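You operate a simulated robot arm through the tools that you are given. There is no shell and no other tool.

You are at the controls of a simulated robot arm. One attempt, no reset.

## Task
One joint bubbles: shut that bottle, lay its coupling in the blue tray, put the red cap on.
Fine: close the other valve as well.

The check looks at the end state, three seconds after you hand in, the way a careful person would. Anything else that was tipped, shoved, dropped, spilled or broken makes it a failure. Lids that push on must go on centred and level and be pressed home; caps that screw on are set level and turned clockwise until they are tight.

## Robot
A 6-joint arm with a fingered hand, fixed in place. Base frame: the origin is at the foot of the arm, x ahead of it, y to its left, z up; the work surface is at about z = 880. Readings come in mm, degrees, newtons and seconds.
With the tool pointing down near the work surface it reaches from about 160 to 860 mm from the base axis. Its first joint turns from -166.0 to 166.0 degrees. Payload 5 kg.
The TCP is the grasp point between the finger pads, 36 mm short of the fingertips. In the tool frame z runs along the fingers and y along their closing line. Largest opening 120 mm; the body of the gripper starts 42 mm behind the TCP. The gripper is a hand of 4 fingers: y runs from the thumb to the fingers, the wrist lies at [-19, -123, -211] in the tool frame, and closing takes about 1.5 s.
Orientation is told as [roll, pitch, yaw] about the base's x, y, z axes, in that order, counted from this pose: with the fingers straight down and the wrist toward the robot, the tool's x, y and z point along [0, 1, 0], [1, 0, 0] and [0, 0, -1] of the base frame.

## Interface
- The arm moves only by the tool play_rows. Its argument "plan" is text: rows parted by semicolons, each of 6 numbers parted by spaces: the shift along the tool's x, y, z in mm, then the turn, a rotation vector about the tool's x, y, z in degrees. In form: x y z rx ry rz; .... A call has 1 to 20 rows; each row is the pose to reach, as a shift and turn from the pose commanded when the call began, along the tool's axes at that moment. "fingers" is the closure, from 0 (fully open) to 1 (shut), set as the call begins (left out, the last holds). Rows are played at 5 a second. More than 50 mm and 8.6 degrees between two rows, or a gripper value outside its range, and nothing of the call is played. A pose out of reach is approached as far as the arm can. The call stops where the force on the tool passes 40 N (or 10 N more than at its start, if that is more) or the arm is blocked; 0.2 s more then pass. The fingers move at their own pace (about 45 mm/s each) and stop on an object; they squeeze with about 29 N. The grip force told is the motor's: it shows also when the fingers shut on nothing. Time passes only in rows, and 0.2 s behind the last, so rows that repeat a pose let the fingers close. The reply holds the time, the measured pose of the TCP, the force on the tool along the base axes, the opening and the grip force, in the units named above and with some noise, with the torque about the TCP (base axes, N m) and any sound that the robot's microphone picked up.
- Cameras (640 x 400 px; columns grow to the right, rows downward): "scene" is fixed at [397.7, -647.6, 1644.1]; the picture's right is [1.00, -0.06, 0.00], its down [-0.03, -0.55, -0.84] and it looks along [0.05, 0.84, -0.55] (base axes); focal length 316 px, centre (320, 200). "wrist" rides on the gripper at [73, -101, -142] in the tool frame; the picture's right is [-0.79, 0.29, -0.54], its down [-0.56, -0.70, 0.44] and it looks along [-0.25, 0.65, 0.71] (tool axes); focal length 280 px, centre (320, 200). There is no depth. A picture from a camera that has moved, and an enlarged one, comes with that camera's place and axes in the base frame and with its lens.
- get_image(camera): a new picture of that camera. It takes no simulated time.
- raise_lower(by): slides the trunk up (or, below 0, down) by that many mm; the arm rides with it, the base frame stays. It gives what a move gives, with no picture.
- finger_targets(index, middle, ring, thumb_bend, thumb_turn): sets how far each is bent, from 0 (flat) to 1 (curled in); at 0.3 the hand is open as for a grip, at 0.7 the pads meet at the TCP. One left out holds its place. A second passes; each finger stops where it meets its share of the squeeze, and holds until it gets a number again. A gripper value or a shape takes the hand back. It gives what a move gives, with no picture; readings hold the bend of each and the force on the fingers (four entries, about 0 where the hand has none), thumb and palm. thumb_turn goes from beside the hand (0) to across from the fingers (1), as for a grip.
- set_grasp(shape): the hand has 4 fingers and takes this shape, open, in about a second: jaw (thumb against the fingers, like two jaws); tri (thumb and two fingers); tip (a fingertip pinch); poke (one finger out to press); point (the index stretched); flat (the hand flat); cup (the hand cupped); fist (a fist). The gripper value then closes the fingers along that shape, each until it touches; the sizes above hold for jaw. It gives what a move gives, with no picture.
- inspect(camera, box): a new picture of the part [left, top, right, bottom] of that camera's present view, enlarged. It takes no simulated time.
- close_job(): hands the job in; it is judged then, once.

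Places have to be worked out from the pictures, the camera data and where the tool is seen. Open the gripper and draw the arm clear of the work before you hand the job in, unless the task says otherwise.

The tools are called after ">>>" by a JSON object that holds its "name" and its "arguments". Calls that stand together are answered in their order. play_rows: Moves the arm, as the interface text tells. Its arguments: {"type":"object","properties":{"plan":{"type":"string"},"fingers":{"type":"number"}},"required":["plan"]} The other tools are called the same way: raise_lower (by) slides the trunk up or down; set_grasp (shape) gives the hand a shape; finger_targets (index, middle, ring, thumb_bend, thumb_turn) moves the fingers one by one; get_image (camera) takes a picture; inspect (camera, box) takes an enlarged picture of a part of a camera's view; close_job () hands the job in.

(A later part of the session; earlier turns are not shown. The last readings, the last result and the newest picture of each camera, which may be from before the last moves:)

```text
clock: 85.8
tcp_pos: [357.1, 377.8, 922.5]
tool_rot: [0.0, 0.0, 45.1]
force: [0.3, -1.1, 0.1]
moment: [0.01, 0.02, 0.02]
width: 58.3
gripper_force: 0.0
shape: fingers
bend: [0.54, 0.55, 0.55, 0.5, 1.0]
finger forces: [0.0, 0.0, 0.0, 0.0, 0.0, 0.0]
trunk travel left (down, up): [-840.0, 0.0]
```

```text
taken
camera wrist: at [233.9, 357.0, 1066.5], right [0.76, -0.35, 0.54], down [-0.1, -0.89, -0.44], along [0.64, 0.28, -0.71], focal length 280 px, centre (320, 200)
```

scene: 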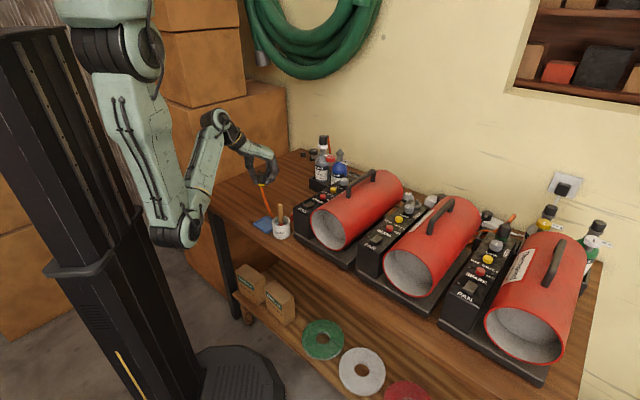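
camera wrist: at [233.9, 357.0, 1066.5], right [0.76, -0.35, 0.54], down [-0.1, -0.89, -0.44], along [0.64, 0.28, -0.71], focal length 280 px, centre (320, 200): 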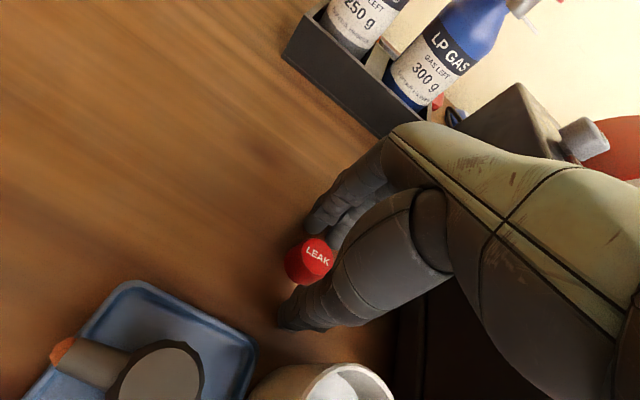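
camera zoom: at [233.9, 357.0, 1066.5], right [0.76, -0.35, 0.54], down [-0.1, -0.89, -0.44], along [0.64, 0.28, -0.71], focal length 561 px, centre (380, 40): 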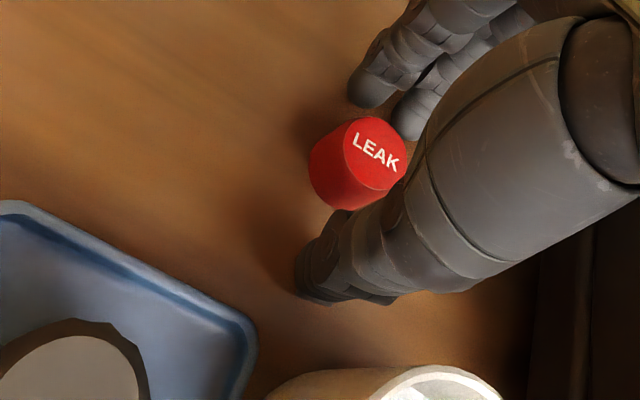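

Contact gone. Now I close on the cap in balanced steps.

>>> {"name": "finger_targets", "arguments": {"index": 0.61, "middle": 0.61, "ring": 0.55, "thumb_bend": 0.61}}

>>> {"name": "finger_targets", "arguments": {"index": 0.65, "middle": 0.65, "ring": 0.6, "thumb_bend": 0.645}}

>>> {"name": "inspect", "arguments": {"camera": "wrist", "box": [240, 200, 380, 340]}}

```text
clock: 86.8
tcp_pos: [356.6, 377.2, 923.1]
tool_rot: [-0.1, 0.0, 45.1]
force: [-0.7, -0.7, 0.6]
moment: [0.04, 0.0, 0.04]
width: 32.0
gripper_force: 0.0
shape: fingers
bend: [0.61, 0.61, 0.55, 0.61, 1.0]
finger forces: [0.0, 0.0, 0.0, 0.1, 0.0, 0.0]
trunk travel left (down, up): [-840.0, 0.0]
```

```text
clock: 87.8
tcp_pos: [356.8, 377.3, 922.4]
tool_rot: [-0.1, -0.1, 45.0]
force: [-0.1, -0.2, -0.4]
moment: [-0.01, -0.03, 0.01]
width: 27.4
gripper_force: 2.0
shape: fingers
bend: [0.63, 0.65, 0.6, 0.62, 1.0]
finger forces: [2.1, 0.1, 0.0, 0.1, 2.2, 0.1]
trunk travel left (down, up): [-840.0, 0.0]
```

```text
2.86 times, centred on (310, 270) of wrist
camera zoom: at [233.9, 357.0, 1066.5], right [0.76, -0.35, 0.54], down [-0.1, -0.89, -0.44], along [0.64, 0.28, -0.71], focal length 801 px, centre (349, 0)
```

zoom: 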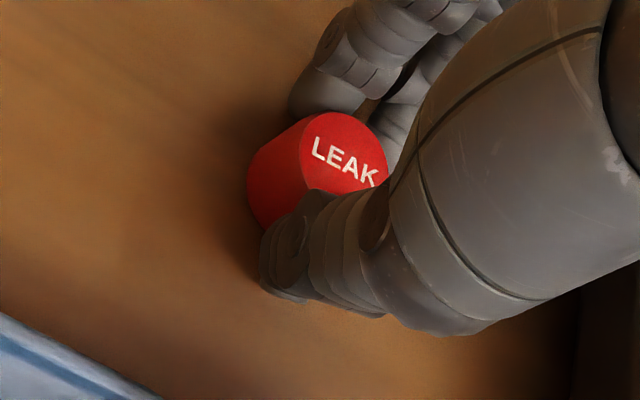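

Index touches but middle does not, so the cap is a bit toward the index side. I open slightly, shift 6 mm that way and re-close.

>>> {"name": "finger_targets", "arguments": {"index": 0.6, "middle": 0.6, "thumb_bend": 0.59}}

>>> {"name": "play_rows", "arguments": {"plan": "3 0 0 0 0 0; 6 0 0 0 0 0; 6 0 0 0 0 0"}}

>>> {"name": "finger_targets", "arguments": {"index": 0.65, "middle": 0.65, "ring": 0.6, "thumb_bend": 0.645}}

>>> {"name": "inspect", "arguments": {"camera": "wrist", "box": [240, 200, 380, 340]}}

```text
clock: 88.8
tcp_pos: [357.1, 377.6, 922.7]
tool_rot: [-0.1, 0.1, 45.1]
force: [0.4, -0.5, 0.3]
moment: [0.01, 0.0, 0.0]
width: 35.2
gripper_force: 0.0
shape: fingers
bend: [0.6, 0.6, 0.6, 0.59, 1.0]
finger forces: [0.0, 0.0, 0.1, 0.1, 0.0, 0.1]
trunk travel left (down, up): [-840.0, 0.0]
```

```text
clock: 89.6
tcp_pos: [353.0, 381.1, 922.9]
tool_rot: [-0.1, 0.1, 45.1]
force: [-0.3, 0.6, 0.2]
moment: [0.04, 0.0, 0.0]
width: 35.2
gripper_force: 0.3
shape: fingers
bend: [0.6, 0.6, 0.6, 0.59, 1.0]
finger forces: [0.1, 0.0, 0.0, 0.1, 0.0, 0.1]
trunk travel left (down, up): [-840.0, 0.0]
```

```text
clock: 90.6
tcp_pos: [352.6, 381.1, 922.7]
tool_rot: [-0.1, 0.0, 45.1]
force: [-0.4, 0.7, 0.0]
moment: [-0.02, -0.04, 0.01]
width: 26.5
gripper_force: 2.8
shape: fingers
bend: [0.64, 0.64, 0.6, 0.62, 1.0]
finger forces: [0.9, 1.8, 0.0, 0.1, 2.8, 0.0]
trunk travel left (down, up): [-840.0, 0.0]
```

```text
2.86 times, centred on (310, 270) of wrist
camera zoom: at [229.8, 360.3, 1066.1], right [0.76, -0.35, 0.54], down [-0.1, -0.89, -0.44], along [0.64, 0.28, -0.71], focal length 801 px, centre (349, 0)
```

zoom: 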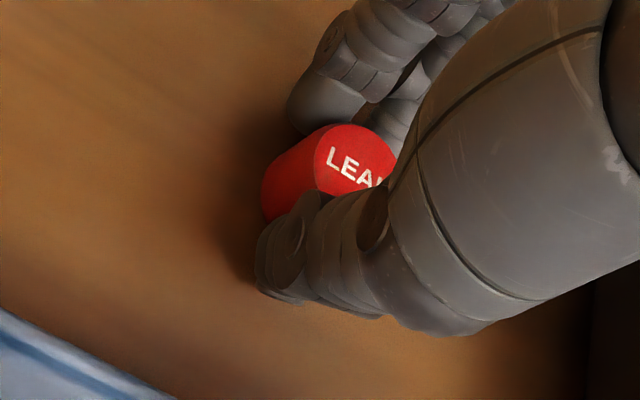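

A proper three-point contact now. I firm up the grip.

>>> {"name": "finger_targets", "arguments": {"index": 0.7, "middle": 0.7, "thumb_bend": 0.69}}

>>> {"name": "finger_targets", "arguments": {"index": 0.76, "middle": 0.76, "thumb_bend": 0.75}}

>>> {"name": "inspect", "arguments": {"camera": "wrist", "box": [240, 200, 380, 340]}}

```text
clock: 91.6
tcp_pos: [351.9, 380.0, 923.0]
tool_rot: [-0.2, 0.0, 45.1]
force: [0.2, 0.4, 1.1]
moment: [0.01, 0.0, -0.03]
width: 23.4
gripper_force: 8.4
shape: fingers
bend: [0.66, 0.66, 0.6, 0.63, 1.0]
finger forces: [3.2, 5.7, 0.0, 0.1, 8.6, 0.0]
trunk travel left (down, up): [-840.0, 0.0]
```

```text
clock: 92.6
tcp_pos: [353.3, 380.9, 922.9]
tool_rot: [-0.1, 0.0, 45.1]
force: [-1.1, -0.2, -1.0]
moment: [0.0, 0.01, -0.01]
width: 17.1
gripper_force: 20.6
shape: fingers
bend: [0.73, 0.66, 0.6, 0.65, 1.0]
finger forces: [9.0, 12.3, 0.1, 0.0, 19.7, 0.0]
trunk travel left (down, up): [-840.0, 0.0]
```

```text
2.86 times, centred on (310, 270) of wrist
camera zoom: at [229.8, 360.2, 1066.1], right [0.76, -0.35, 0.54], down [-0.1, -0.89, -0.44], along [0.64, 0.28, -0.71], focal length 801 px, centre (349, 0)
```

zoom: 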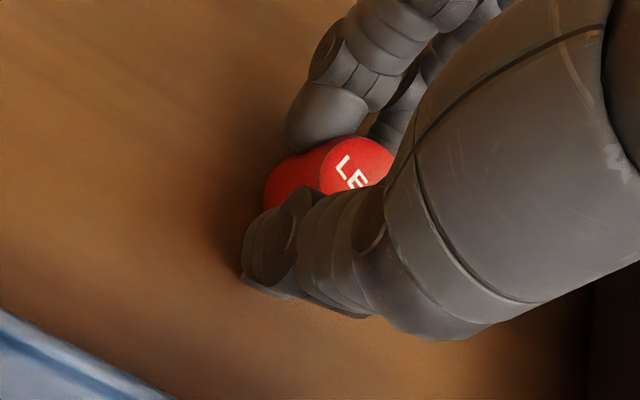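

The cap is held at about 20 N. I lift it 40 mm and check how level it sits.

>>> {"name": "play_rows", "arguments": {"plan": "0 0 -5 0 0 0; 0 0 -12 0 0 0; 0 0 -20 0 0 0; 0 0 -30 0 0 0; 0 0 -40 0 0 0"}}

>>> {"name": "inspect", "arguments": {"camera": "wrist", "box": [240, 200, 380, 340]}}

>>> {"name": "get_image", "arguments": {"camera": "wrist"}}

>>> {"name": "inspect", "arguments": {"camera": "scene", "box": [245, 150, 345, 240]}}

```text
clock: 93.8
tcp_pos: [351.7, 379.4, 962.8]
tool_rot: [-0.1, 0.0, 45.2]
force: [-0.5, 0.1, 0.3]
moment: [-0.03, 0.01, -0.04]
width: 17.1
gripper_force: 20.5
shape: fingers
bend: [0.73, 0.66, 0.6, 0.65, 1.0]
finger forces: [9.3, 12.4, 0.1, 0.0, 19.7, 0.0]
trunk travel left (down, up): [-840.0, 0.0]
```

```text
2.86 times, centred on (310, 270) of wrist
camera zoom: at [228.7, 359.7, 1106.2], right [0.76, -0.35, 0.54], down [-0.1, -0.89, -0.44], along [0.64, 0.28, -0.71], focal length 801 px, centre (349, 0)
```

zoom: 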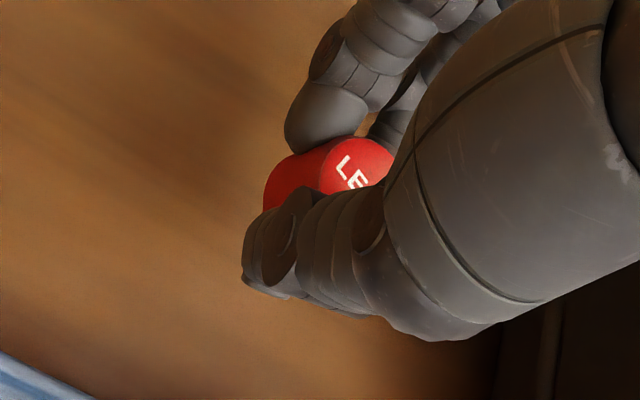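

```text
taken
camera wrist: at [228.7, 359.7, 1106.2], right [0.76, -0.35, 0.54], down [-0.1, -0.89, -0.44], along [0.64, 0.28, -0.71], focal length 280 px, centre (320, 200)
```

wrist: 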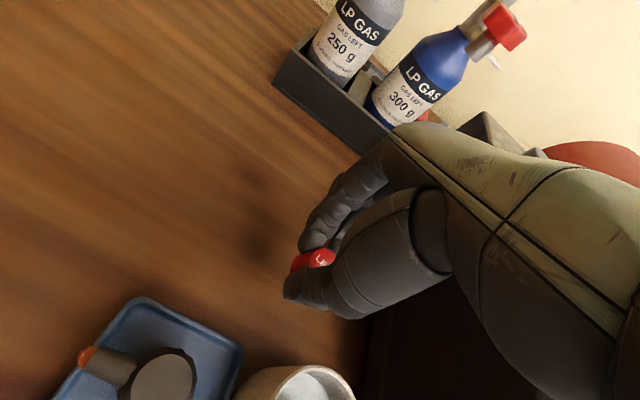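

```text
4.44 times, centred on (295, 195) of scene
camera zoom: at [397.7, -647.6, 1644.1], right [1.0, -0.06, 0.0], down [-0.03, -0.55, -0.84], along [0.05, 0.84, -0.55], focal length 1403 px, centre (431, 222)
```

zoom: 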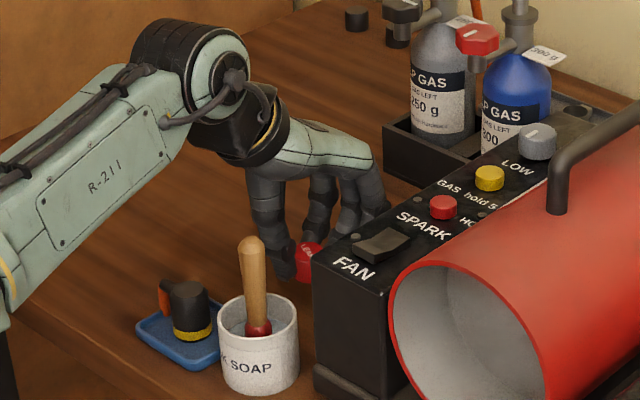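

Cap is held nicely. I raise it and carry it toward the bottle, turning to yaw 0 on the way.

>>> {"name": "play_rows", "arguments": {"plan": "0 0 -30 0 0 0; 0 0 -60 0 0 0; 0 0 -90 0 0 0; 0 0 -120 0 0 5; 0 15 -145 0 0 11; 0 35 -165 0 0 18; -3 60 -185 0 0 25; -8 85 -200 0 0 32; -12 110 -215 0 0 39; -18 135 -222 0 0 45"}}

>>> {"name": "get_image", "arguments": {"camera": "wrist"}}

>>> {"name": "inspect", "arguments": {"camera": "scene", "box": [260, 90, 380, 210]}}

```text
clock: 96.0
tcp_pos: [459.0, 463.9, 1184.4]
tool_rot: [-0.1, 0.0, 0.0]
force: [-0.5, 0.6, -0.8]
moment: [-0.01, 0.0, 0.0]
width: 17.0
gripper_force: 20.5
shape: fingers
bend: [0.73, 0.66, 0.6, 0.65, 1.0]
finger forces: [10.0, 12.0, 0.1, 0.1, 19.5, 0.0]
trunk travel left (down, up): [-840.0, 0.0]
```

```text
taken
camera wrist: at [358.1, 537.0, 1329.0], right [0.29, -0.79, 0.54], down [-0.7, -0.56, -0.44], along [0.65, -0.25, -0.71], focal length 280 px, centre (320, 200)
```

wrist: 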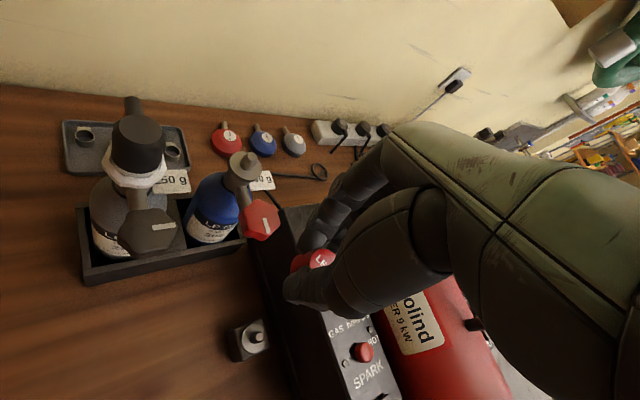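

```text
3.33 times, centred on (320, 150) of scene
camera zoom: at [397.7, -647.6, 1644.1], right [1.0, -0.06, 0.0], down [-0.03, -0.55, -0.84], along [0.05, 0.84, -0.55], focal length 1052 px, centre (320, 367)
```

zoom: 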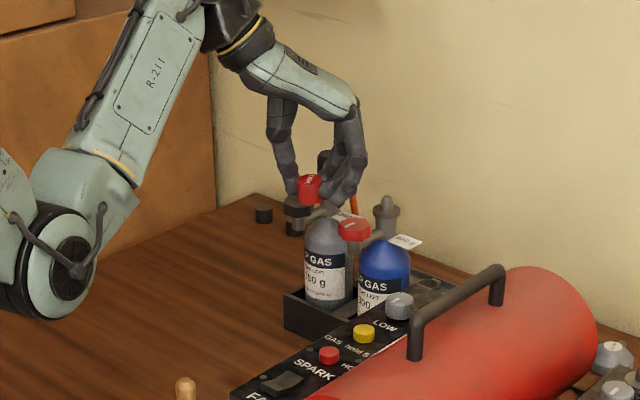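

Good views of both. I zoom to locate the nipple accurately and check the cap's level.

>>> {"name": "inspect", "arguments": {"camera": "scene", "box": [305, 120, 365, 165]}}

>>> {"name": "inspect", "arguments": {"camera": "wrist", "box": [190, 130, 350, 290]}}

```text
8.89 times, centred on (335, 142) of scene
camera zoom: at [397.7, -647.6, 1644.1], right [1.0, -0.06, 0.0], down [-0.03, -0.55, -0.84], along [0.05, 0.84, -0.55], focal length 2806 px, centre (187, 711)
```

zoom: 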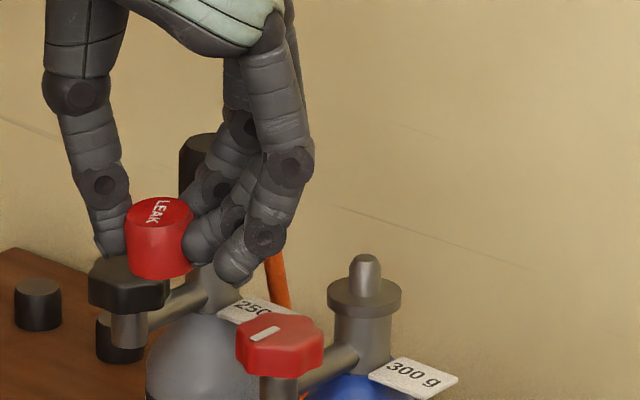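

```text
2.50 times, centred on (270, 210) of wrist
camera zoom: at [358.1, 537.0, 1329.0], right [0.29, -0.79, 0.54], down [-0.7, -0.56, -0.44], along [0.65, -0.25, -0.71], focal length 701 px, centre (445, 175)
```

zoom: 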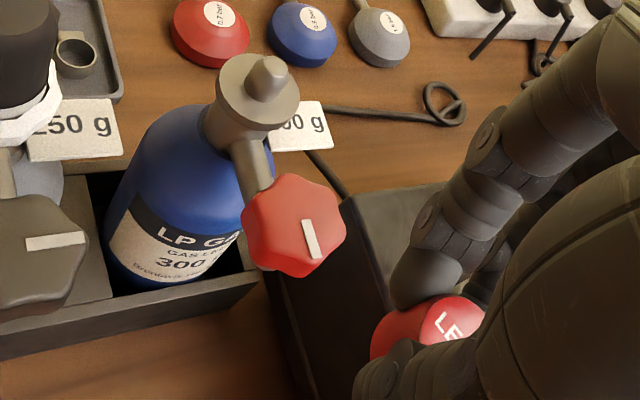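

Nipple axis: about (551,545.5), flange top z≈1093, nipple tip ≈1110. The cap sits about 5 mm toward the thumb from the TCP, so I aim TCP at (556,545), with the cap bottom well above the nipple.

>>> {"name": "play_rows", "arguments": {"plan": "20 24 0 0 0 0; 40 48 0 0 0 0; 60 72 0 0 0 0; 81 97 2 0 0 0"}}

>>> {"name": "inspect", "arguments": {"camera": "scene", "box": [310, 115, 370, 160]}}

>>> {"name": "inspect", "arguments": {"camera": "wrist", "box": [220, 180, 380, 340]}}

```text
clock: 97.0
tcp_pos: [558.6, 545.0, 1184.0]
tool_rot: [-0.1, 0.0, 0.1]
force: [0.2, -0.2, -0.2]
moment: [0.02, 0.02, -0.03]
width: 17.1
gripper_force: 20.1
shape: fingers
bend: [0.73, 0.72, 0.6, 0.65, 1.0]
finger forces: [10.0, 12.1, 0.1, 0.0, 19.5, 0.0]
trunk travel left (down, up): [-840.0, 0.0]
```

```text
8.89 times, centred on (340, 138) of scene
camera zoom: at [397.7, -647.6, 1644.1], right [1.0, -0.06, 0.0], down [-0.03, -0.55, -0.84], along [0.05, 0.84, -0.55], focal length 2806 px, centre (142, 756)
```

zoom: 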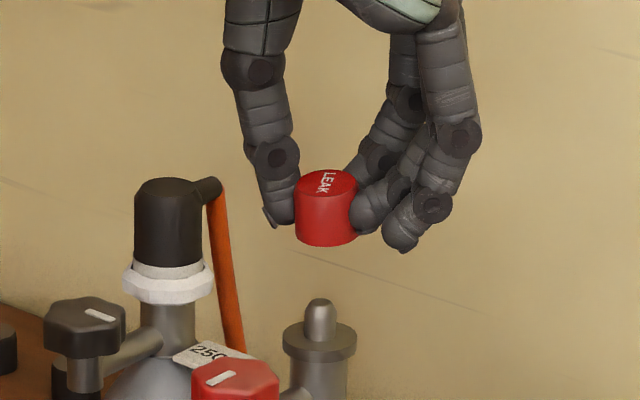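

```text
2.50 times, centred on (300, 260) of wrist
camera zoom: at [457.7, 617.9, 1327.3], right [0.29, -0.79, 0.54], down [-0.7, -0.56, -0.44], along [0.65, -0.25, -0.71], focal length 701 px, centre (370, 50)
```

zoom: 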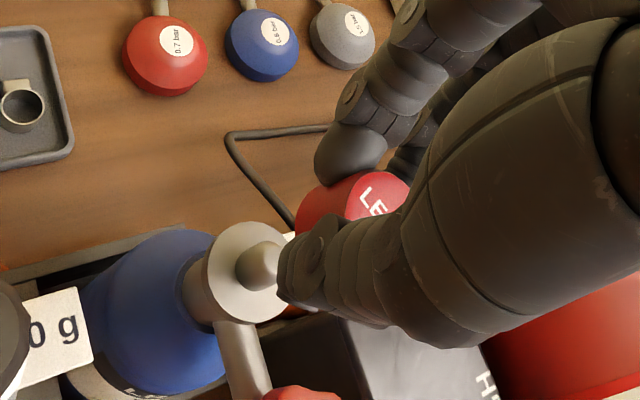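

The cap hangs almost directly above the nipple. I descend 24 mm to bring the cap's bottom just above the tip, then compare them directly.

>>> {"name": "play_rows", "arguments": {"plan": "1 -2 8 0 0 0; 1 -2 16 0 0 0; 1 -2 24 0 0 0"}}

>>> {"name": "inspect", "arguments": {"camera": "scene", "box": [315, 120, 365, 160]}}

>>> {"name": "inspect", "arguments": {"camera": "wrist", "box": [240, 210, 360, 310]}}

```text
clock: 97.8
tcp_pos: [555.0, 545.1, 1159.6]
tool_rot: [-0.1, -0.1, 0.1]
force: [-1.0, -0.5, 0.4]
moment: [0.0, -0.03, 0.01]
width: 16.9
gripper_force: 21.2
shape: fingers
bend: [0.73, 0.72, 0.6, 0.65, 1.0]
finger forces: [10.1, 12.0, 0.0, 0.0, 19.4, 0.0]
trunk travel left (down, up): [-840.0, 0.0]
```

```text
10.00 times, centred on (340, 140) of scene
camera zoom: at [397.7, -647.6, 1644.1], right [1.0, -0.06, 0.0], down [-0.03, -0.55, -0.84], along [0.05, 0.84, -0.55], focal length 3156 px, centre (120, 800)
```

zoom: 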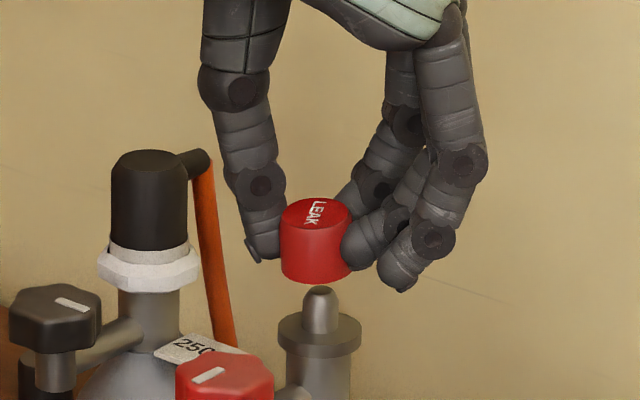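

```text
4.00 times, centred on (300, 260) of wrist
camera zoom: at [453.9, 618.8, 1302.6], right [0.29, -0.79, 0.54], down [-0.7, -0.56, -0.44], along [0.65, -0.25, -0.71], focal length 1122 px, centre (400, -40)
```

zoom: 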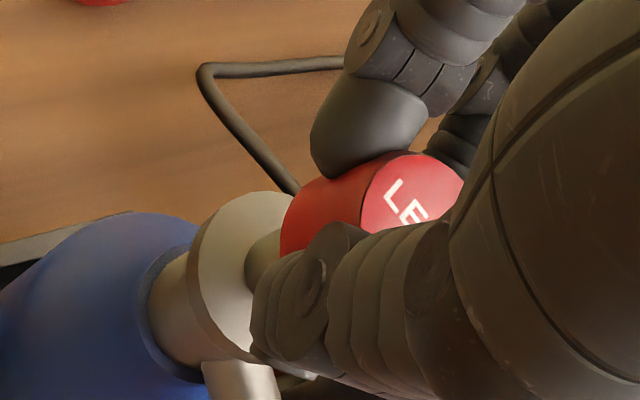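

In the scene view the cap is about 3 mm left of the nipple axis, and slightly near in depth. I correct +3 mm in x and +1.5 mm in y, then lower 4 mm.

>>> {"name": "play_rows", "arguments": {"plan": "1.5 3 0 0 0 0; 1.5 3 2 0 0 0; 1.5 3 4 0 0 0"}}

>>> {"name": "inspect", "arguments": {"camera": "scene", "box": [320, 125, 360, 155]}}

>>> {"name": "inspect", "arguments": {"camera": "wrist", "box": [240, 210, 360, 310]}}

```text
clock: 98.6
tcp_pos: [558.3, 546.9, 1155.7]
tool_rot: [0.1, -0.1, 0.1]
force: [0.1, 0.1, -0.3]
moment: [0.0, 0.04, -0.01]
width: 17.1
gripper_force: 21.2
shape: fingers
bend: [0.73, 0.72, 0.6, 0.65, 1.0]
finger forces: [10.1, 11.9, 0.1, 0.0, 19.5, 0.1]
trunk travel left (down, up): [-840.0, 0.0]
```

```text
13.33 times, centred on (340, 140) of scene
camera zoom: at [397.7, -647.6, 1644.1], right [1.0, -0.06, 0.0], down [-0.03, -0.55, -0.84], along [0.05, 0.84, -0.55], focal length 4208 px, centre (53, 1000)
```

zoom: 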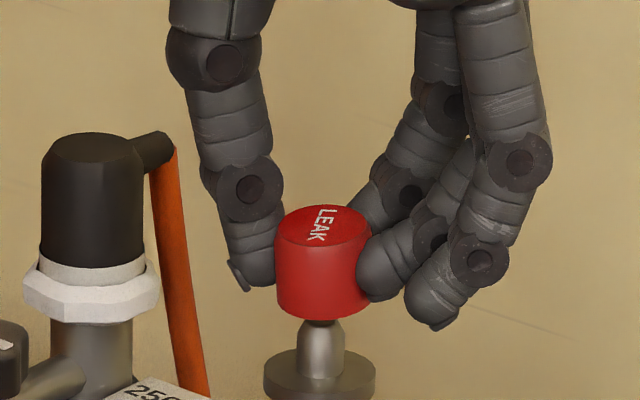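

```text
4.00 times, centred on (300, 260) of wrist
camera zoom: at [456.6, 619.8, 1299.6], right [0.29, -0.79, 0.54], down [-0.7, -0.56, -0.44], along [0.65, -0.25, -0.71], focal length 1122 px, centre (400, -40)
```

zoom: 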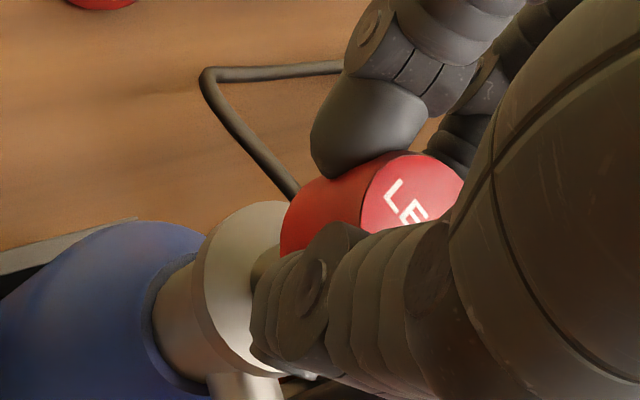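

Laterally within ~1 mm now. I nudge +1 mm and lower gently in 1 mm rows to feel the nipple enter.

>>> {"name": "play_rows", "arguments": {"plan": "0 1 1 0 0 0; 0 1 2 0 0 0; 0 1 3 0 0 0; 0 1 4 0 0 0; 0 1 5 0 0 0; 0 1 6 0 0 0"}}

>>> {"name": "inspect", "arguments": {"camera": "scene", "box": [320, 125, 360, 155]}}

>>> {"name": "inspect", "arguments": {"camera": "wrist", "box": [240, 210, 360, 310]}}

```text
clock: 100.0
tcp_pos: [559.5, 546.7, 1148.7]
tool_rot: [0.0, -0.2, 0.1]
force: [0.1, 0.5, -0.1]
moment: [-0.03, 0.0, -0.02]
width: 16.7
gripper_force: 20.8
shape: fingers
bend: [0.74, 0.72, 0.6, 0.65, 1.0]
finger forces: [10.0, 12.0, 0.1, 0.0, 19.5, 0.1]
trunk travel left (down, up): [-840.0, 0.0]
```

```text
13.33 times, centred on (340, 140) of scene
camera zoom: at [397.7, -647.6, 1644.1], right [1.0, -0.06, 0.0], down [-0.03, -0.55, -0.84], along [0.05, 0.84, -0.55], focal length 4208 px, centre (53, 1000)
```

zoom: 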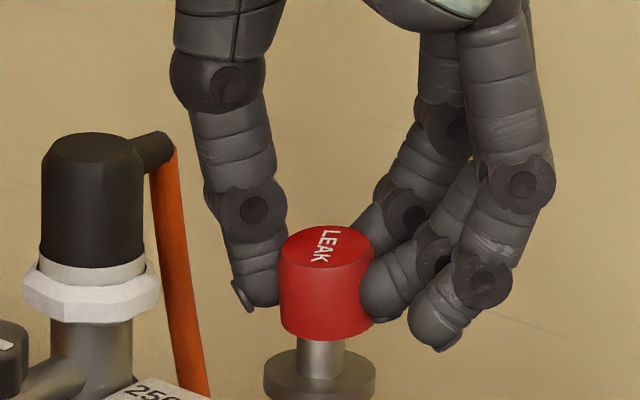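

```text
4.00 times, centred on (300, 260) of wrist
camera zoom: at [458.0, 619.3, 1292.9], right [0.29, -0.79, 0.54], down [-0.7, -0.56, -0.44], along [0.65, -0.25, -0.71], focal length 1122 px, centre (400, -40)
```

zoom: 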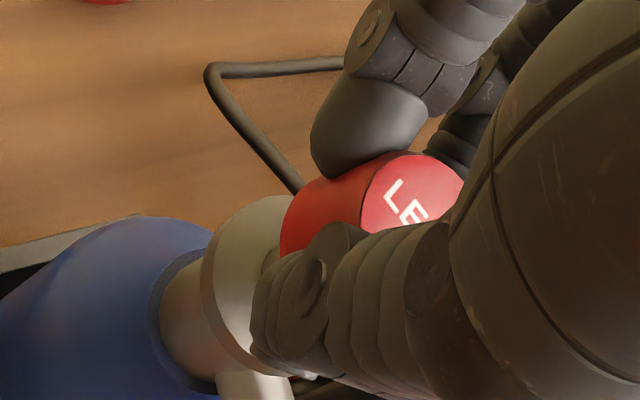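

No resistance with the cap bottom already below the nipple tip, so it's going over. I keep lowering gently.

>>> {"name": "play_rows", "arguments": {"plan": "0 0 1 0 0 0; 0 0 2 0 0 0; 0 0 3 0 0 0; 0 0 4 0 0 0; 0 0 5 0 0 0; 0 0 6 0 0 0; 0 0 7 0 0 0; 0 0 8 0 0 0"}}

>>> {"name": "inspect", "arguments": {"camera": "scene", "box": [320, 125, 360, 155]}}

```text
clock: 101.8
tcp_pos: [559.8, 548.2, 1141.0]
tool_rot: [0.0, 0.0, 0.2]
force: [0.3, -0.8, 0.2]
moment: [0.01, 0.04, 0.02]
width: 17.1
gripper_force: 20.4
shape: fingers
bend: [0.74, 0.72, 0.6, 0.65, 1.0]
finger forces: [10.1, 11.9, 0.1, 0.0, 19.5, 0.0]
trunk travel left (down, up): [-840.0, 0.0]
```

```text
13.33 times, centred on (340, 140) of scene
camera zoom: at [397.7, -647.6, 1644.1], right [1.0, -0.06, 0.0], down [-0.03, -0.55, -0.84], along [0.05, 0.84, -0.55], focal length 4208 px, centre (53, 1000)
```

zoom: 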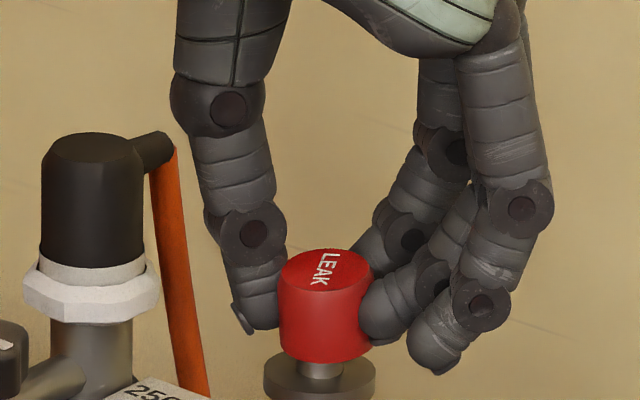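

Going down smoothly and centred. I continue to the flange, watching force.

>>> {"name": "play_rows", "arguments": {"plan": "0 0 1 0 0 0; 0 0 2 0 0 0; 0 0 3 0 0 0; 0 0 4 0 0 0; 0 0 5 0 0 0; 0 0 6 0 0 0"}}

>>> {"name": "inspect", "arguments": {"camera": "scene", "box": [320, 125, 360, 155]}}

```text
clock: 103.2
tcp_pos: [558.8, 547.6, 1136.5]
tool_rot: [0.0, -0.2, 0.1]
force: [-0.2, -0.5, 0.1]
moment: [0.02, 0.02, -0.02]
width: 16.8
gripper_force: 21.1
shape: fingers
bend: [0.74, 0.72, 0.6, 0.65, 1.0]
finger forces: [10.1, 12.0, 0.0, 0.0, 19.5, 0.1]
trunk travel left (down, up): [-840.0, 0.0]
```

```text
13.33 times, centred on (340, 140) of scene
camera zoom: at [397.7, -647.6, 1644.1], right [1.0, -0.06, 0.0], down [-0.03, -0.55, -0.84], along [0.05, 0.84, -0.55], focal length 4208 px, centre (53, 1000)
```

zoom: 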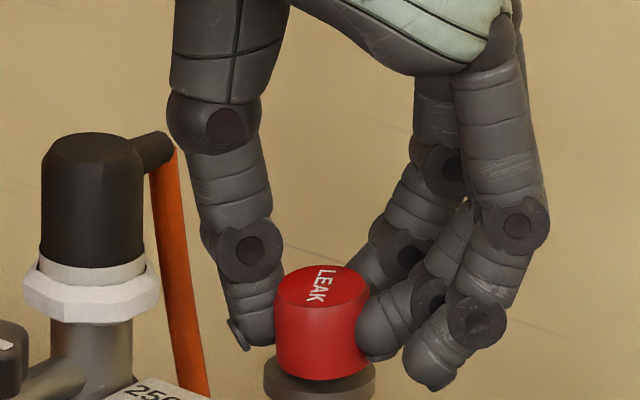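

Nearly on the flange. I press on until the force rises.

>>> {"name": "play_rows", "arguments": {"plan": "0 1 1 0 0 0; 0 1 2 0 0 0; 0 1 3 0 0 0; 0 1 4 0 0 0; 0 1 5 0 0 0"}}

>>> {"name": "inspect", "arguments": {"camera": "scene", "box": [320, 125, 360, 155]}}

>>> {"name": "inspect", "arguments": {"camera": "wrist", "box": [240, 210, 360, 310]}}

```text
clock: 104.4
tcp_pos: [560.2, 546.9, 1131.8]
tool_rot: [0.1, -0.2, 0.2]
force: [0.1, 0.4, 2.8]
moment: [0.01, 0.01, -0.01]
width: 17.0
gripper_force: 22.0
shape: fingers
bend: [0.74, 0.72, 0.6, 0.65, 1.0]
finger forces: [10.7, 12.6, 0.0, 0.0, 19.8, 0.0]
trunk travel left (down, up): [-840.0, 0.0]
```

```text
13.33 times, centred on (340, 140) of scene
camera zoom: at [397.7, -647.6, 1644.1], right [1.0, -0.06, 0.0], down [-0.03, -0.55, -0.84], along [0.05, 0.84, -0.55], focal length 4208 px, centre (53, 1000)
```

zoom: 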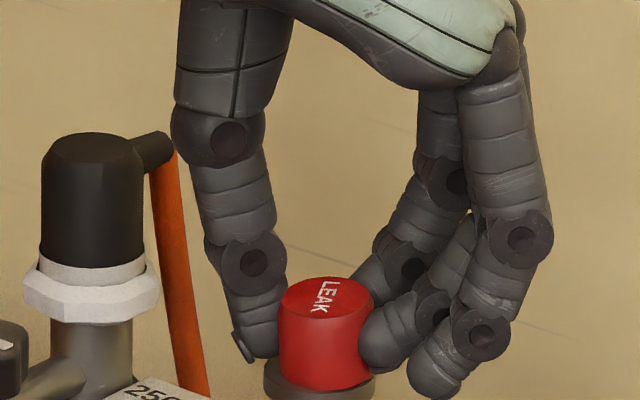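

```text
4.00 times, centred on (300, 260) of wrist
camera zoom: at [458.3, 619.6, 1275.6], right [0.29, -0.79, 0.54], down [-0.7, -0.56, -0.45], along [0.66, -0.25, -0.71], focal length 1122 px, centre (400, -40)
```

zoom: 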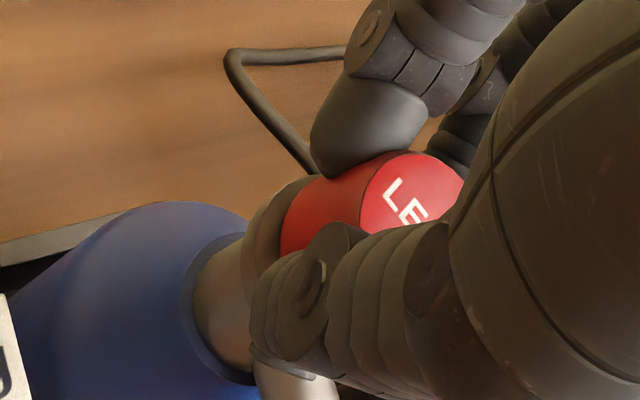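

Contact with the flange (2.8 N). Now I press down to seat the cap, watching the force.

>>> {"name": "play_rows", "arguments": {"plan": "0 0 1 0 0 0; 0 0 2 0 0 0; 0 0 3 0 0 0; 0 0 4 0 0 0; 0 0 4 0 0 0"}}

>>> {"name": "inspect", "arguments": {"camera": "scene", "box": [320, 125, 360, 155]}}

```text
clock: 105.6
tcp_pos: [560.6, 545.6, 1127.6]
tool_rot: [0.1, -0.2, 0.1]
force: [2.4, 2.8, 18.7]
moment: [0.0, 0.23, 0.02]
width: 17.0
gripper_force: 25.6
shape: fingers
bend: [0.74, 0.72, 0.6, 0.65, 1.0]
finger forces: [12.5, 15.0, 0.0, 0.0, 22.4, 0.1]
trunk travel left (down, up): [-840.0, 0.0]
```

```text
13.33 times, centred on (340, 140) of scene
camera zoom: at [397.7, -647.6, 1644.1], right [1.0, -0.06, 0.0], down [-0.03, -0.55, -0.84], along [0.05, 0.84, -0.55], focal length 4208 px, centre (53, 1000)
```

zoom: 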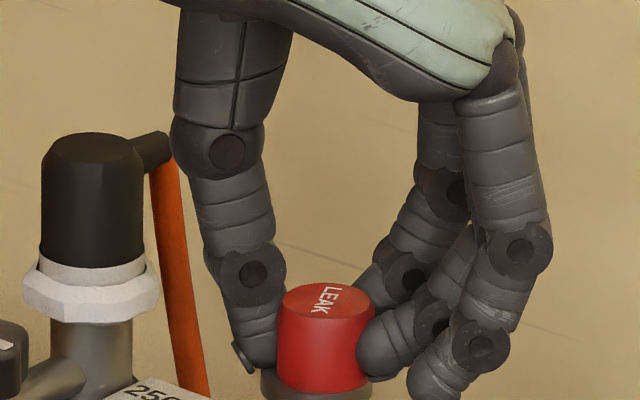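

18.7 N and rising steadily. I press a little further.

>>> {"name": "play_rows", "arguments": {"plan": "0 0 1 0 0 0; 0 0 2 0 0 0; 0 0 3 0 0 0; 0 0 3 0 0 0"}}

>>> {"name": "inspect", "arguments": {"camera": "scene", "box": [310, 130, 370, 190]}}

```text
clock: 106.6
tcp_pos: [559.1, 546.1, 1126.5]
tool_rot: [0.2, -0.4, 0.0]
force: [4.2, 1.8, 28.2]
moment: [0.03, 0.23, 0.05]
width: 16.6
gripper_force: 28.1
shape: fingers
bend: [0.75, 0.73, 0.6, 0.65, 1.0]
finger forces: [12.9, 16.5, 0.0, 0.0, 27.3, 0.0]
trunk travel left (down, up): [-840.0, 0.0]
```

```text
6.67 times, centred on (340, 160) of scene
camera zoom: at [397.7, -647.6, 1644.1], right [1.0, -0.06, 0.0], down [-0.03, -0.55, -0.84], along [0.05, 0.84, -0.55], focal length 2104 px, centre (187, 467)
```

zoom: 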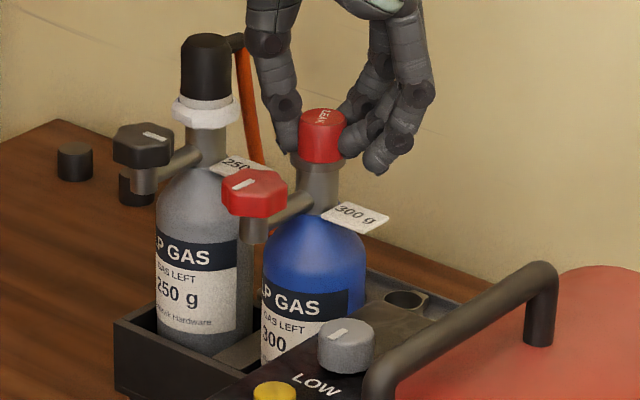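

Very stiff now, so it is seating against the hard stop. One more firm push close to the limit, then ease off.

>>> {"name": "play_rows", "arguments": {"plan": "0 0 1 0 0 0; 0 0 2 0 0 0; 0 0 2 0 0 0; 0 0 0 0 0 0; 0 0 -3 0 0 0"}}

>>> {"name": "inspect", "arguments": {"camera": "scene", "box": [320, 125, 360, 155]}}

```text
clock: 107.8
tcp_pos: [558.8, 546.0, 1129.0]
tool_rot: [-0.1, 0.0, 0.2]
force: [4.3, 2.8, 19.0]
moment: [0.04, 0.23, 0.02]
width: 16.5
gripper_force: 26.0
shape: fingers
bend: [0.75, 0.73, 0.6, 0.66, 1.0]
finger forces: [12.1, 15.0, 0.1, 0.1, 25.1, 0.0]
trunk travel left (down, up): [-840.0, 0.0]
```

```text
13.33 times, centred on (340, 140) of scene
camera zoom: at [397.7, -647.6, 1644.1], right [1.0, -0.06, 0.0], down [-0.03, -0.55, -0.84], along [0.05, 0.84, -0.55], focal length 4208 px, centre (53, 1000)
```

zoom: 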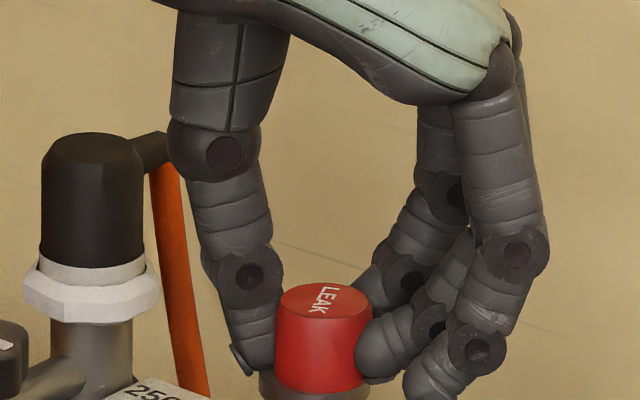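

I relieve the remaining pressure, then open the fingers gently and inspect the cap.

>>> {"name": "play_rows", "arguments": {"plan": "0 -1 -1 0 0 0; 0 -2 -2 0 0 0; 0 -2 -2 0 0 0"}}

>>> {"name": "finger_targets", "arguments": {"index": 0.64, "middle": 0.64, "ring": 0.55, "thumb_bend": 0.61}}

>>> {"name": "finger_targets", "arguments": {"index": 0.52, "middle": 0.52, "ring": 0.5, "thumb_bend": 0.5}}

>>> {"name": "inspect", "arguments": {"camera": "scene", "box": [320, 130, 360, 160]}}

>>> {"name": "inspect", "arguments": {"camera": "wrist", "box": [240, 210, 360, 310]}}

```text
clock: 108.6
tcp_pos: [556.9, 547.1, 1128.9]
tool_rot: [-0.1, 0.0, 0.0]
force: [2.8, 0.7, 7.2]
moment: [-0.04, 0.05, 0.04]
width: 16.5
gripper_force: 23.2
shape: fingers
bend: [0.75, 0.72, 0.6, 0.65, 1.0]
finger forces: [10.8, 13.9, 0.1, 0.0, 21.0, 0.0]
trunk travel left (down, up): [-840.0, 0.0]
```

```text
clock: 109.6
tcp_pos: [555.8, 547.9, 1129.2]
tool_rot: [0.0, -0.2, 0.1]
force: [-0.3, 0.2, 0.4]
moment: [0.01, 0.06, -0.03]
width: 27.7
gripper_force: 0.6
shape: fingers
bend: [0.64, 0.64, 0.55, 0.6, 1.0]
finger forces: [0.0, 0.1, 0.0, 0.0, 0.5, 0.0]
trunk travel left (down, up): [-840.0, 0.0]
```

```text
clock: 110.6
tcp_pos: [556.6, 547.7, 1130.0]
tool_rot: [0.0, -0.2, 0.1]
force: [-0.1, 0.1, 0.2]
moment: [0.03, 0.01, -0.02]
width: 60.5
gripper_force: 0.1
shape: fingers
bend: [0.52, 0.52, 0.5, 0.5, 1.0]
finger forces: [0.0, 0.1, 0.0, 0.1, 0.0, 0.0]
trunk travel left (down, up): [-840.0, 0.0]
```

```text
13.33 times, centred on (340, 145) of scene
camera zoom: at [397.7, -647.6, 1644.1], right [1.0, -0.06, 0.0], down [-0.03, -0.55, -0.84], along [0.05, 0.84, -0.55], focal length 4208 px, centre (53, 933)
```

zoom: 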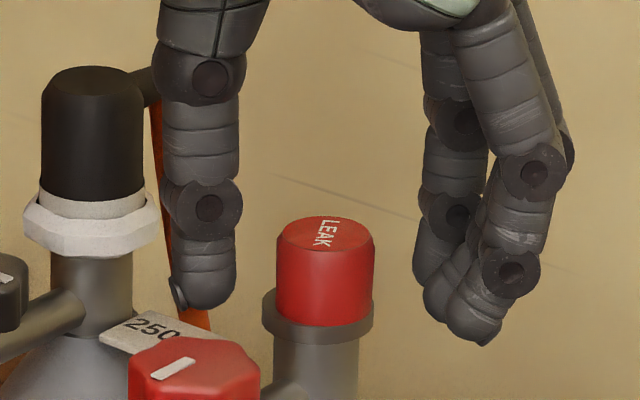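

```text
4.00 times, centred on (300, 260) of wrist
camera zoom: at [455.9, 620.7, 1272.9], right [0.29, -0.79, 0.54], down [-0.7, -0.56, -0.44], along [0.65, -0.25, -0.71], focal length 1122 px, centre (400, -40)
```

zoom: 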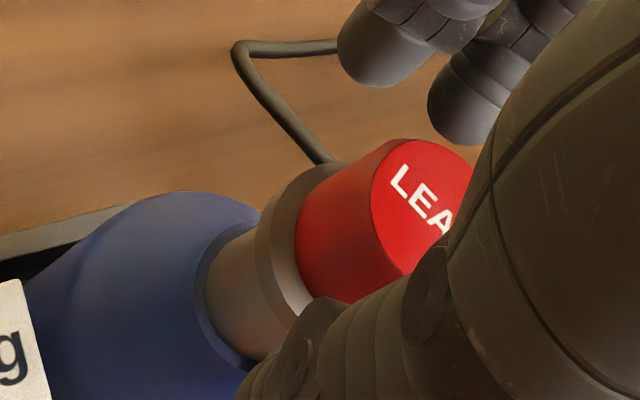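

The cap is on the flange and released. I lift the hand straight up out of the way for a clear look.

>>> {"name": "play_rows", "arguments": {"plan": "0 0 -10 0 0 0; 0 0 -20 0 0 0; 0 0 -30 0 0 0; 0 0 -40 0 0 0; 0 0 -50 0 0 0; 0 0 -60 0 0 0; 0 0 -70 0 0 0"}}

>>> {"name": "inspect", "arguments": {"camera": "scene", "box": [325, 135, 355, 160]}}

>>> {"name": "inspect", "arguments": {"camera": "wrist", "box": [190, 200, 330, 340]}}

```text
clock: 112.2
tcp_pos: [558.1, 546.9, 1199.6]
tool_rot: [0.0, 0.0, 0.1]
force: [1.2, 0.5, 0.7]
moment: [0.02, 0.03, -0.05]
width: 60.3
gripper_force: 0.0
shape: fingers
bend: [0.52, 0.52, 0.5, 0.5, 1.0]
finger forces: [0.0, 0.0, 0.0, 0.0, 0.0, 0.0]
trunk travel left (down, up): [-840.0, 0.0]
```

```text
16.00 times, centred on (340, 148) of scene
camera zoom: at [397.7, -647.6, 1644.1], right [1.0, -0.06, 0.0], down [-0.03, -0.55, -0.84], along [0.05, 0.84, -0.55], focal length 5050 px, centre (0, 1040)
```

zoom: 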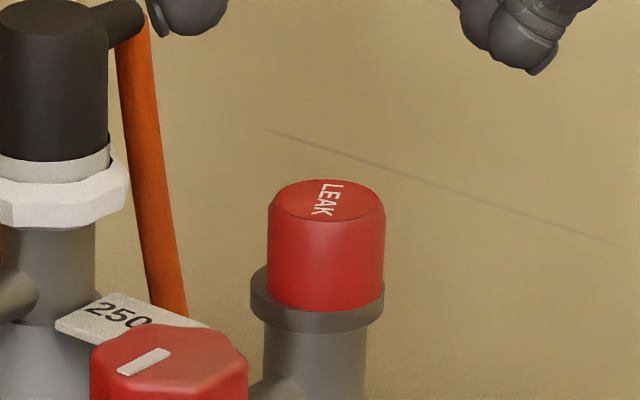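

```text
2.86 times, centred on (260, 270) of wrist
camera zoom: at [456.5, 620.3, 1342.9], right [0.29, -0.79, 0.54], down [-0.7, -0.56, -0.44], along [0.65, -0.25, -0.71], focal length 801 px, centre (491, 0)
```

zoom: 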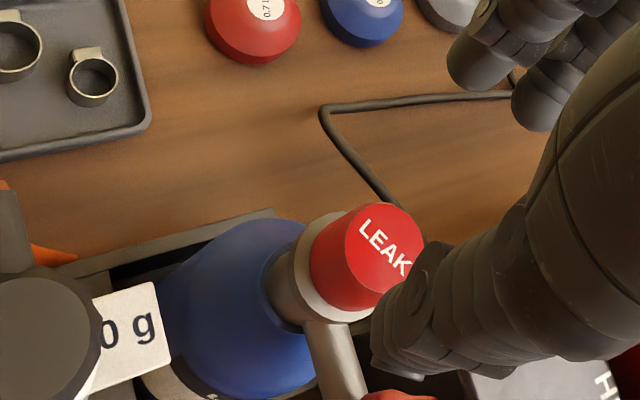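

The cap is fully down and level but looks offset a couple of millimetres toward +x on the flange. I zoom to quantify.

>>> {"name": "inspect", "arguments": {"camera": "scene", "box": [332, 142, 350, 156]}}

>>> {"name": "inspect", "arguments": {"camera": "wrist", "box": [270, 260, 350, 330]}}

```text
16.00 times, centred on (341, 149) of scene
camera zoom: at [397.7, -647.6, 1644.1], right [1.0, -0.06, 0.0], down [-0.03, -0.55, -0.84], along [0.05, 0.84, -0.55], focal length 5050 px, centre (-16, 1016)
```

zoom: 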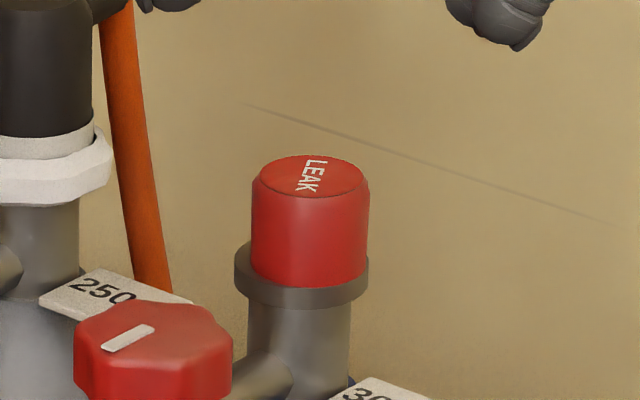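

```text
5.71 times, centred on (310, 295) of wrist
camera zoom: at [456.5, 620.3, 1342.9], right [0.29, -0.79, 0.54], down [-0.7, -0.56, -0.44], along [0.65, -0.25, -0.71], focal length 1602 px, centre (377, -343)
```

zoom: 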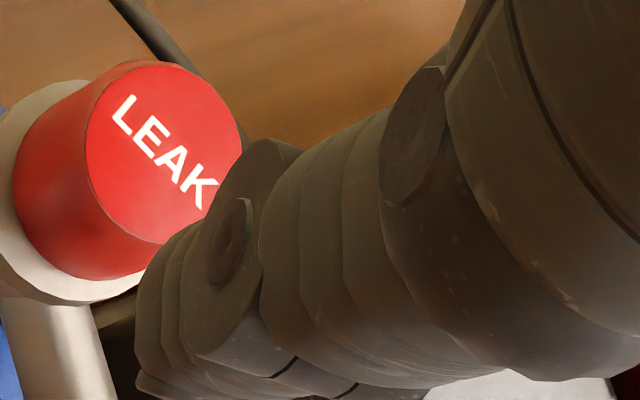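

The cap sits about 2.3 mm off-centre toward +x (and ~1 mm toward the camera) on the flange. I'll re-grip it, ease it to centre and press again.

>>> {"name": "play_rows", "arguments": {"plan": "0 0 12 0 0 0; 0 0 24 0 0 0; 0 0 36 0 0 0; 0 0 48 0 0 0; 0 0 58 0 0 0; 0 0 68 0 0 0"}}

>>> {"name": "finger_targets", "arguments": {"index": 0.62, "middle": 0.62, "ring": 0.55, "thumb_bend": 0.62}}

>>> {"name": "finger_targets", "arguments": {"index": 0.68, "middle": 0.68, "thumb_bend": 0.64}}

>>> {"name": "inspect", "arguments": {"camera": "scene", "box": [320, 130, 360, 160]}}

```text
clock: 113.6
tcp_pos: [558.0, 548.0, 1131.0]
tool_rot: [0.0, -0.1, 0.1]
force: [-0.1, -0.1, -0.5]
moment: [-0.03, -0.01, -0.01]
width: 60.4
gripper_force: 0.1
shape: fingers
bend: [0.52, 0.52, 0.5, 0.5, 1.0]
finger forces: [0.1, 0.0, 0.0, 0.0, 0.0, 0.1]
trunk travel left (down, up): [-840.0, 0.0]
```

```text
clock: 114.6
tcp_pos: [557.8, 547.2, 1131.6]
tool_rot: [0.0, -0.1, 0.1]
force: [-1.4, 0.2, -0.7]
moment: [-0.04, 0.02, -0.02]
width: 30.4
gripper_force: 0.7
shape: fingers
bend: [0.62, 0.62, 0.55, 0.61, 1.0]
finger forces: [0.0, 0.0, 0.0, 0.0, 1.4, 0.0]
trunk travel left (down, up): [-840.0, 0.0]
```

```text
clock: 115.6
tcp_pos: [557.8, 546.6, 1132.2]
tool_rot: [0.0, -0.1, 0.2]
force: [-0.4, -0.5, -0.3]
moment: [0.0, 0.01, 0.02]
width: 23.6
gripper_force: 3.8
shape: fingers
bend: [0.66, 0.66, 0.55, 0.61, 1.0]
finger forces: [1.2, 2.5, 0.1, 0.0, 3.8, 0.1]
trunk travel left (down, up): [-840.0, 0.0]
```

```text
13.33 times, centred on (340, 145) of scene
camera zoom: at [397.7, -647.6, 1644.1], right [1.0, -0.06, 0.0], down [-0.03, -0.55, -0.84], along [0.05, 0.84, -0.55], focal length 4208 px, centre (53, 933)
```

zoom: 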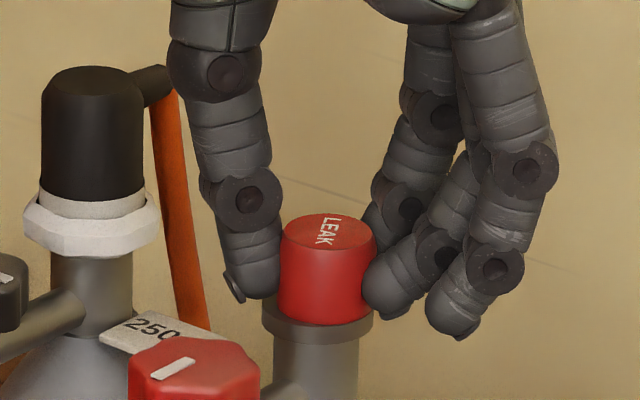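

Light grip. I shift 2.5 mm toward −x and 1 mm toward +y and see whether the cap moves relative to the flange.

>>> {"name": "play_rows", "arguments": {"plan": "0.5 -1 0 0 0 0; 1 -2 0 0 0 0; 1 -3 0 0 0 0; 1 -3 0 0 0 0"}}

>>> {"name": "inspect", "arguments": {"camera": "scene", "box": [320, 130, 360, 160]}}

```text
clock: 116.6
tcp_pos: [556.4, 547.7, 1131.6]
tool_rot: [0.0, -0.1, 0.3]
force: [0.5, 0.0, 0.2]
moment: [0.0, -0.02, -0.03]
width: 23.6
gripper_force: 4.3
shape: fingers
bend: [0.67, 0.66, 0.55, 0.61, 1.0]
finger forces: [1.1, 2.8, 0.1, 0.1, 3.7, 0.0]
trunk travel left (down, up): [-840.0, 0.0]
```

```text
13.33 times, centred on (340, 145) of scene
camera zoom: at [397.7, -647.6, 1644.1], right [1.0, -0.06, 0.0], down [-0.03, -0.55, -0.84], along [0.05, 0.84, -0.55], focal length 4208 px, centre (53, 933)
```

zoom: 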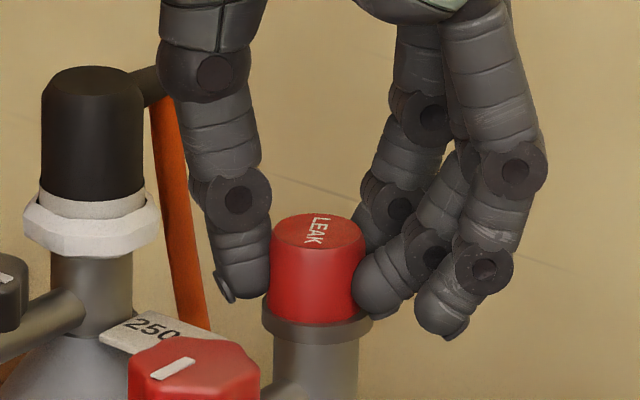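

The cap slid and is centred in x now. I check the depth direction with tight zooms.

>>> {"name": "inspect", "arguments": {"camera": "scene", "box": [334, 146, 346, 156]}}

>>> {"name": "inspect", "arguments": {"camera": "wrist", "box": [260, 220, 340, 290]}}

```text
16.00 times, centred on (340, 151) of scene
camera zoom: at [397.7, -647.6, 1644.1], right [1.0, -0.06, 0.0], down [-0.03, -0.55, -0.84], along [0.05, 0.84, -0.55], focal length 5050 px, centre (0, 984)
```

zoom: 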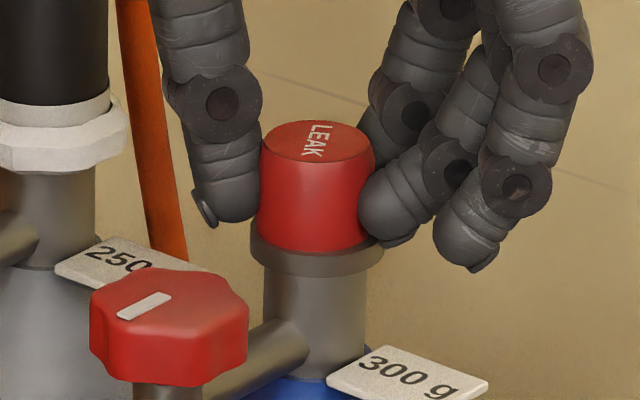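

```text
5.71 times, centred on (300, 255) of wrist
camera zoom: at [453.4, 620.9, 1274.7], right [0.29, -0.79, 0.54], down [-0.7, -0.56, -0.44], along [0.65, -0.25, -0.71], focal length 1602 px, centre (434, -114)
```

zoom: 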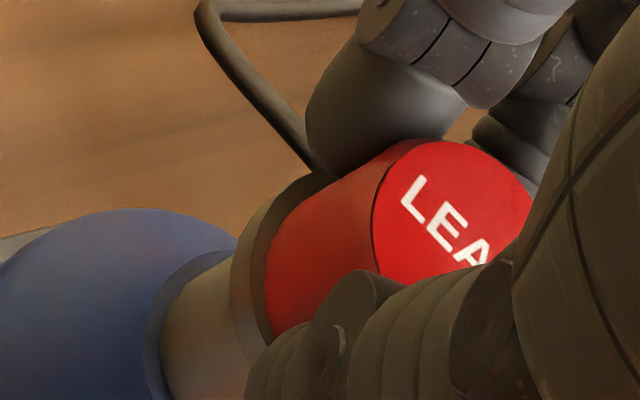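

Now centred to within about half a millimetre in both views. I firm the grip and press home again.

>>> {"name": "finger_targets", "arguments": {"index": 0.72, "middle": 0.74, "thumb_bend": 0.7}}

>>> {"name": "play_rows", "arguments": {"plan": "0 0 1 0 0 0; 0 0 2 0 0 0; 0 0 3 0 0 0; 0 0 4 0 0 0; 0 0 4 0 0 0"}}

>>> {"name": "inspect", "arguments": {"camera": "scene", "box": [334, 146, 346, 156]}}

```text
clock: 117.6
tcp_pos: [555.3, 548.9, 1130.0]
tool_rot: [0.0, 0.0, 0.1]
force: [2.4, 0.0, -0.8]
moment: [0.01, -0.02, 0.03]
width: 21.0
gripper_force: 13.7
shape: fingers
bend: [0.71, 0.66, 0.55, 0.62, 1.0]
finger forces: [4.7, 9.6, 0.0, 0.1, 12.3, 0.1]
trunk travel left (down, up): [-840.0, 0.0]
```

```text
clock: 118.8
tcp_pos: [556.3, 547.7, 1127.5]
tool_rot: [0.1, -0.3, 0.1]
force: [1.8, 0.7, 10.6]
moment: [0.05, 0.06, 0.01]
width: 20.4
gripper_force: 15.0
shape: fingers
bend: [0.72, 0.72, 0.55, 0.62, 1.0]
finger forces: [6.0, 10.6, 0.0, 0.0, 12.6, 0.0]
trunk travel left (down, up): [-840.0, 0.0]
```

```text
16.00 times, centred on (340, 151) of scene
camera zoom: at [397.7, -647.6, 1644.1], right [1.0, -0.06, 0.0], down [-0.03, -0.55, -0.84], along [0.05, 0.84, -0.55], focal length 5050 px, centre (0, 984)
```

zoom: 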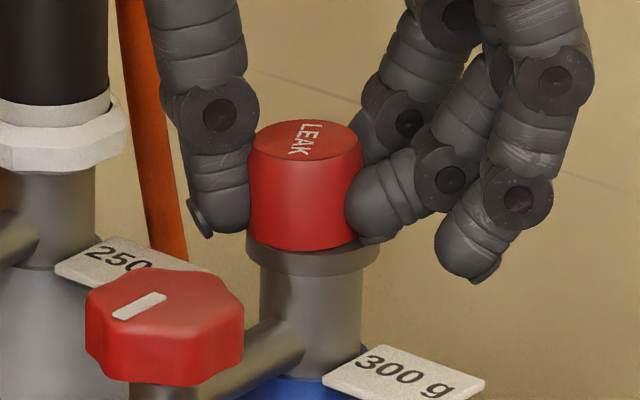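

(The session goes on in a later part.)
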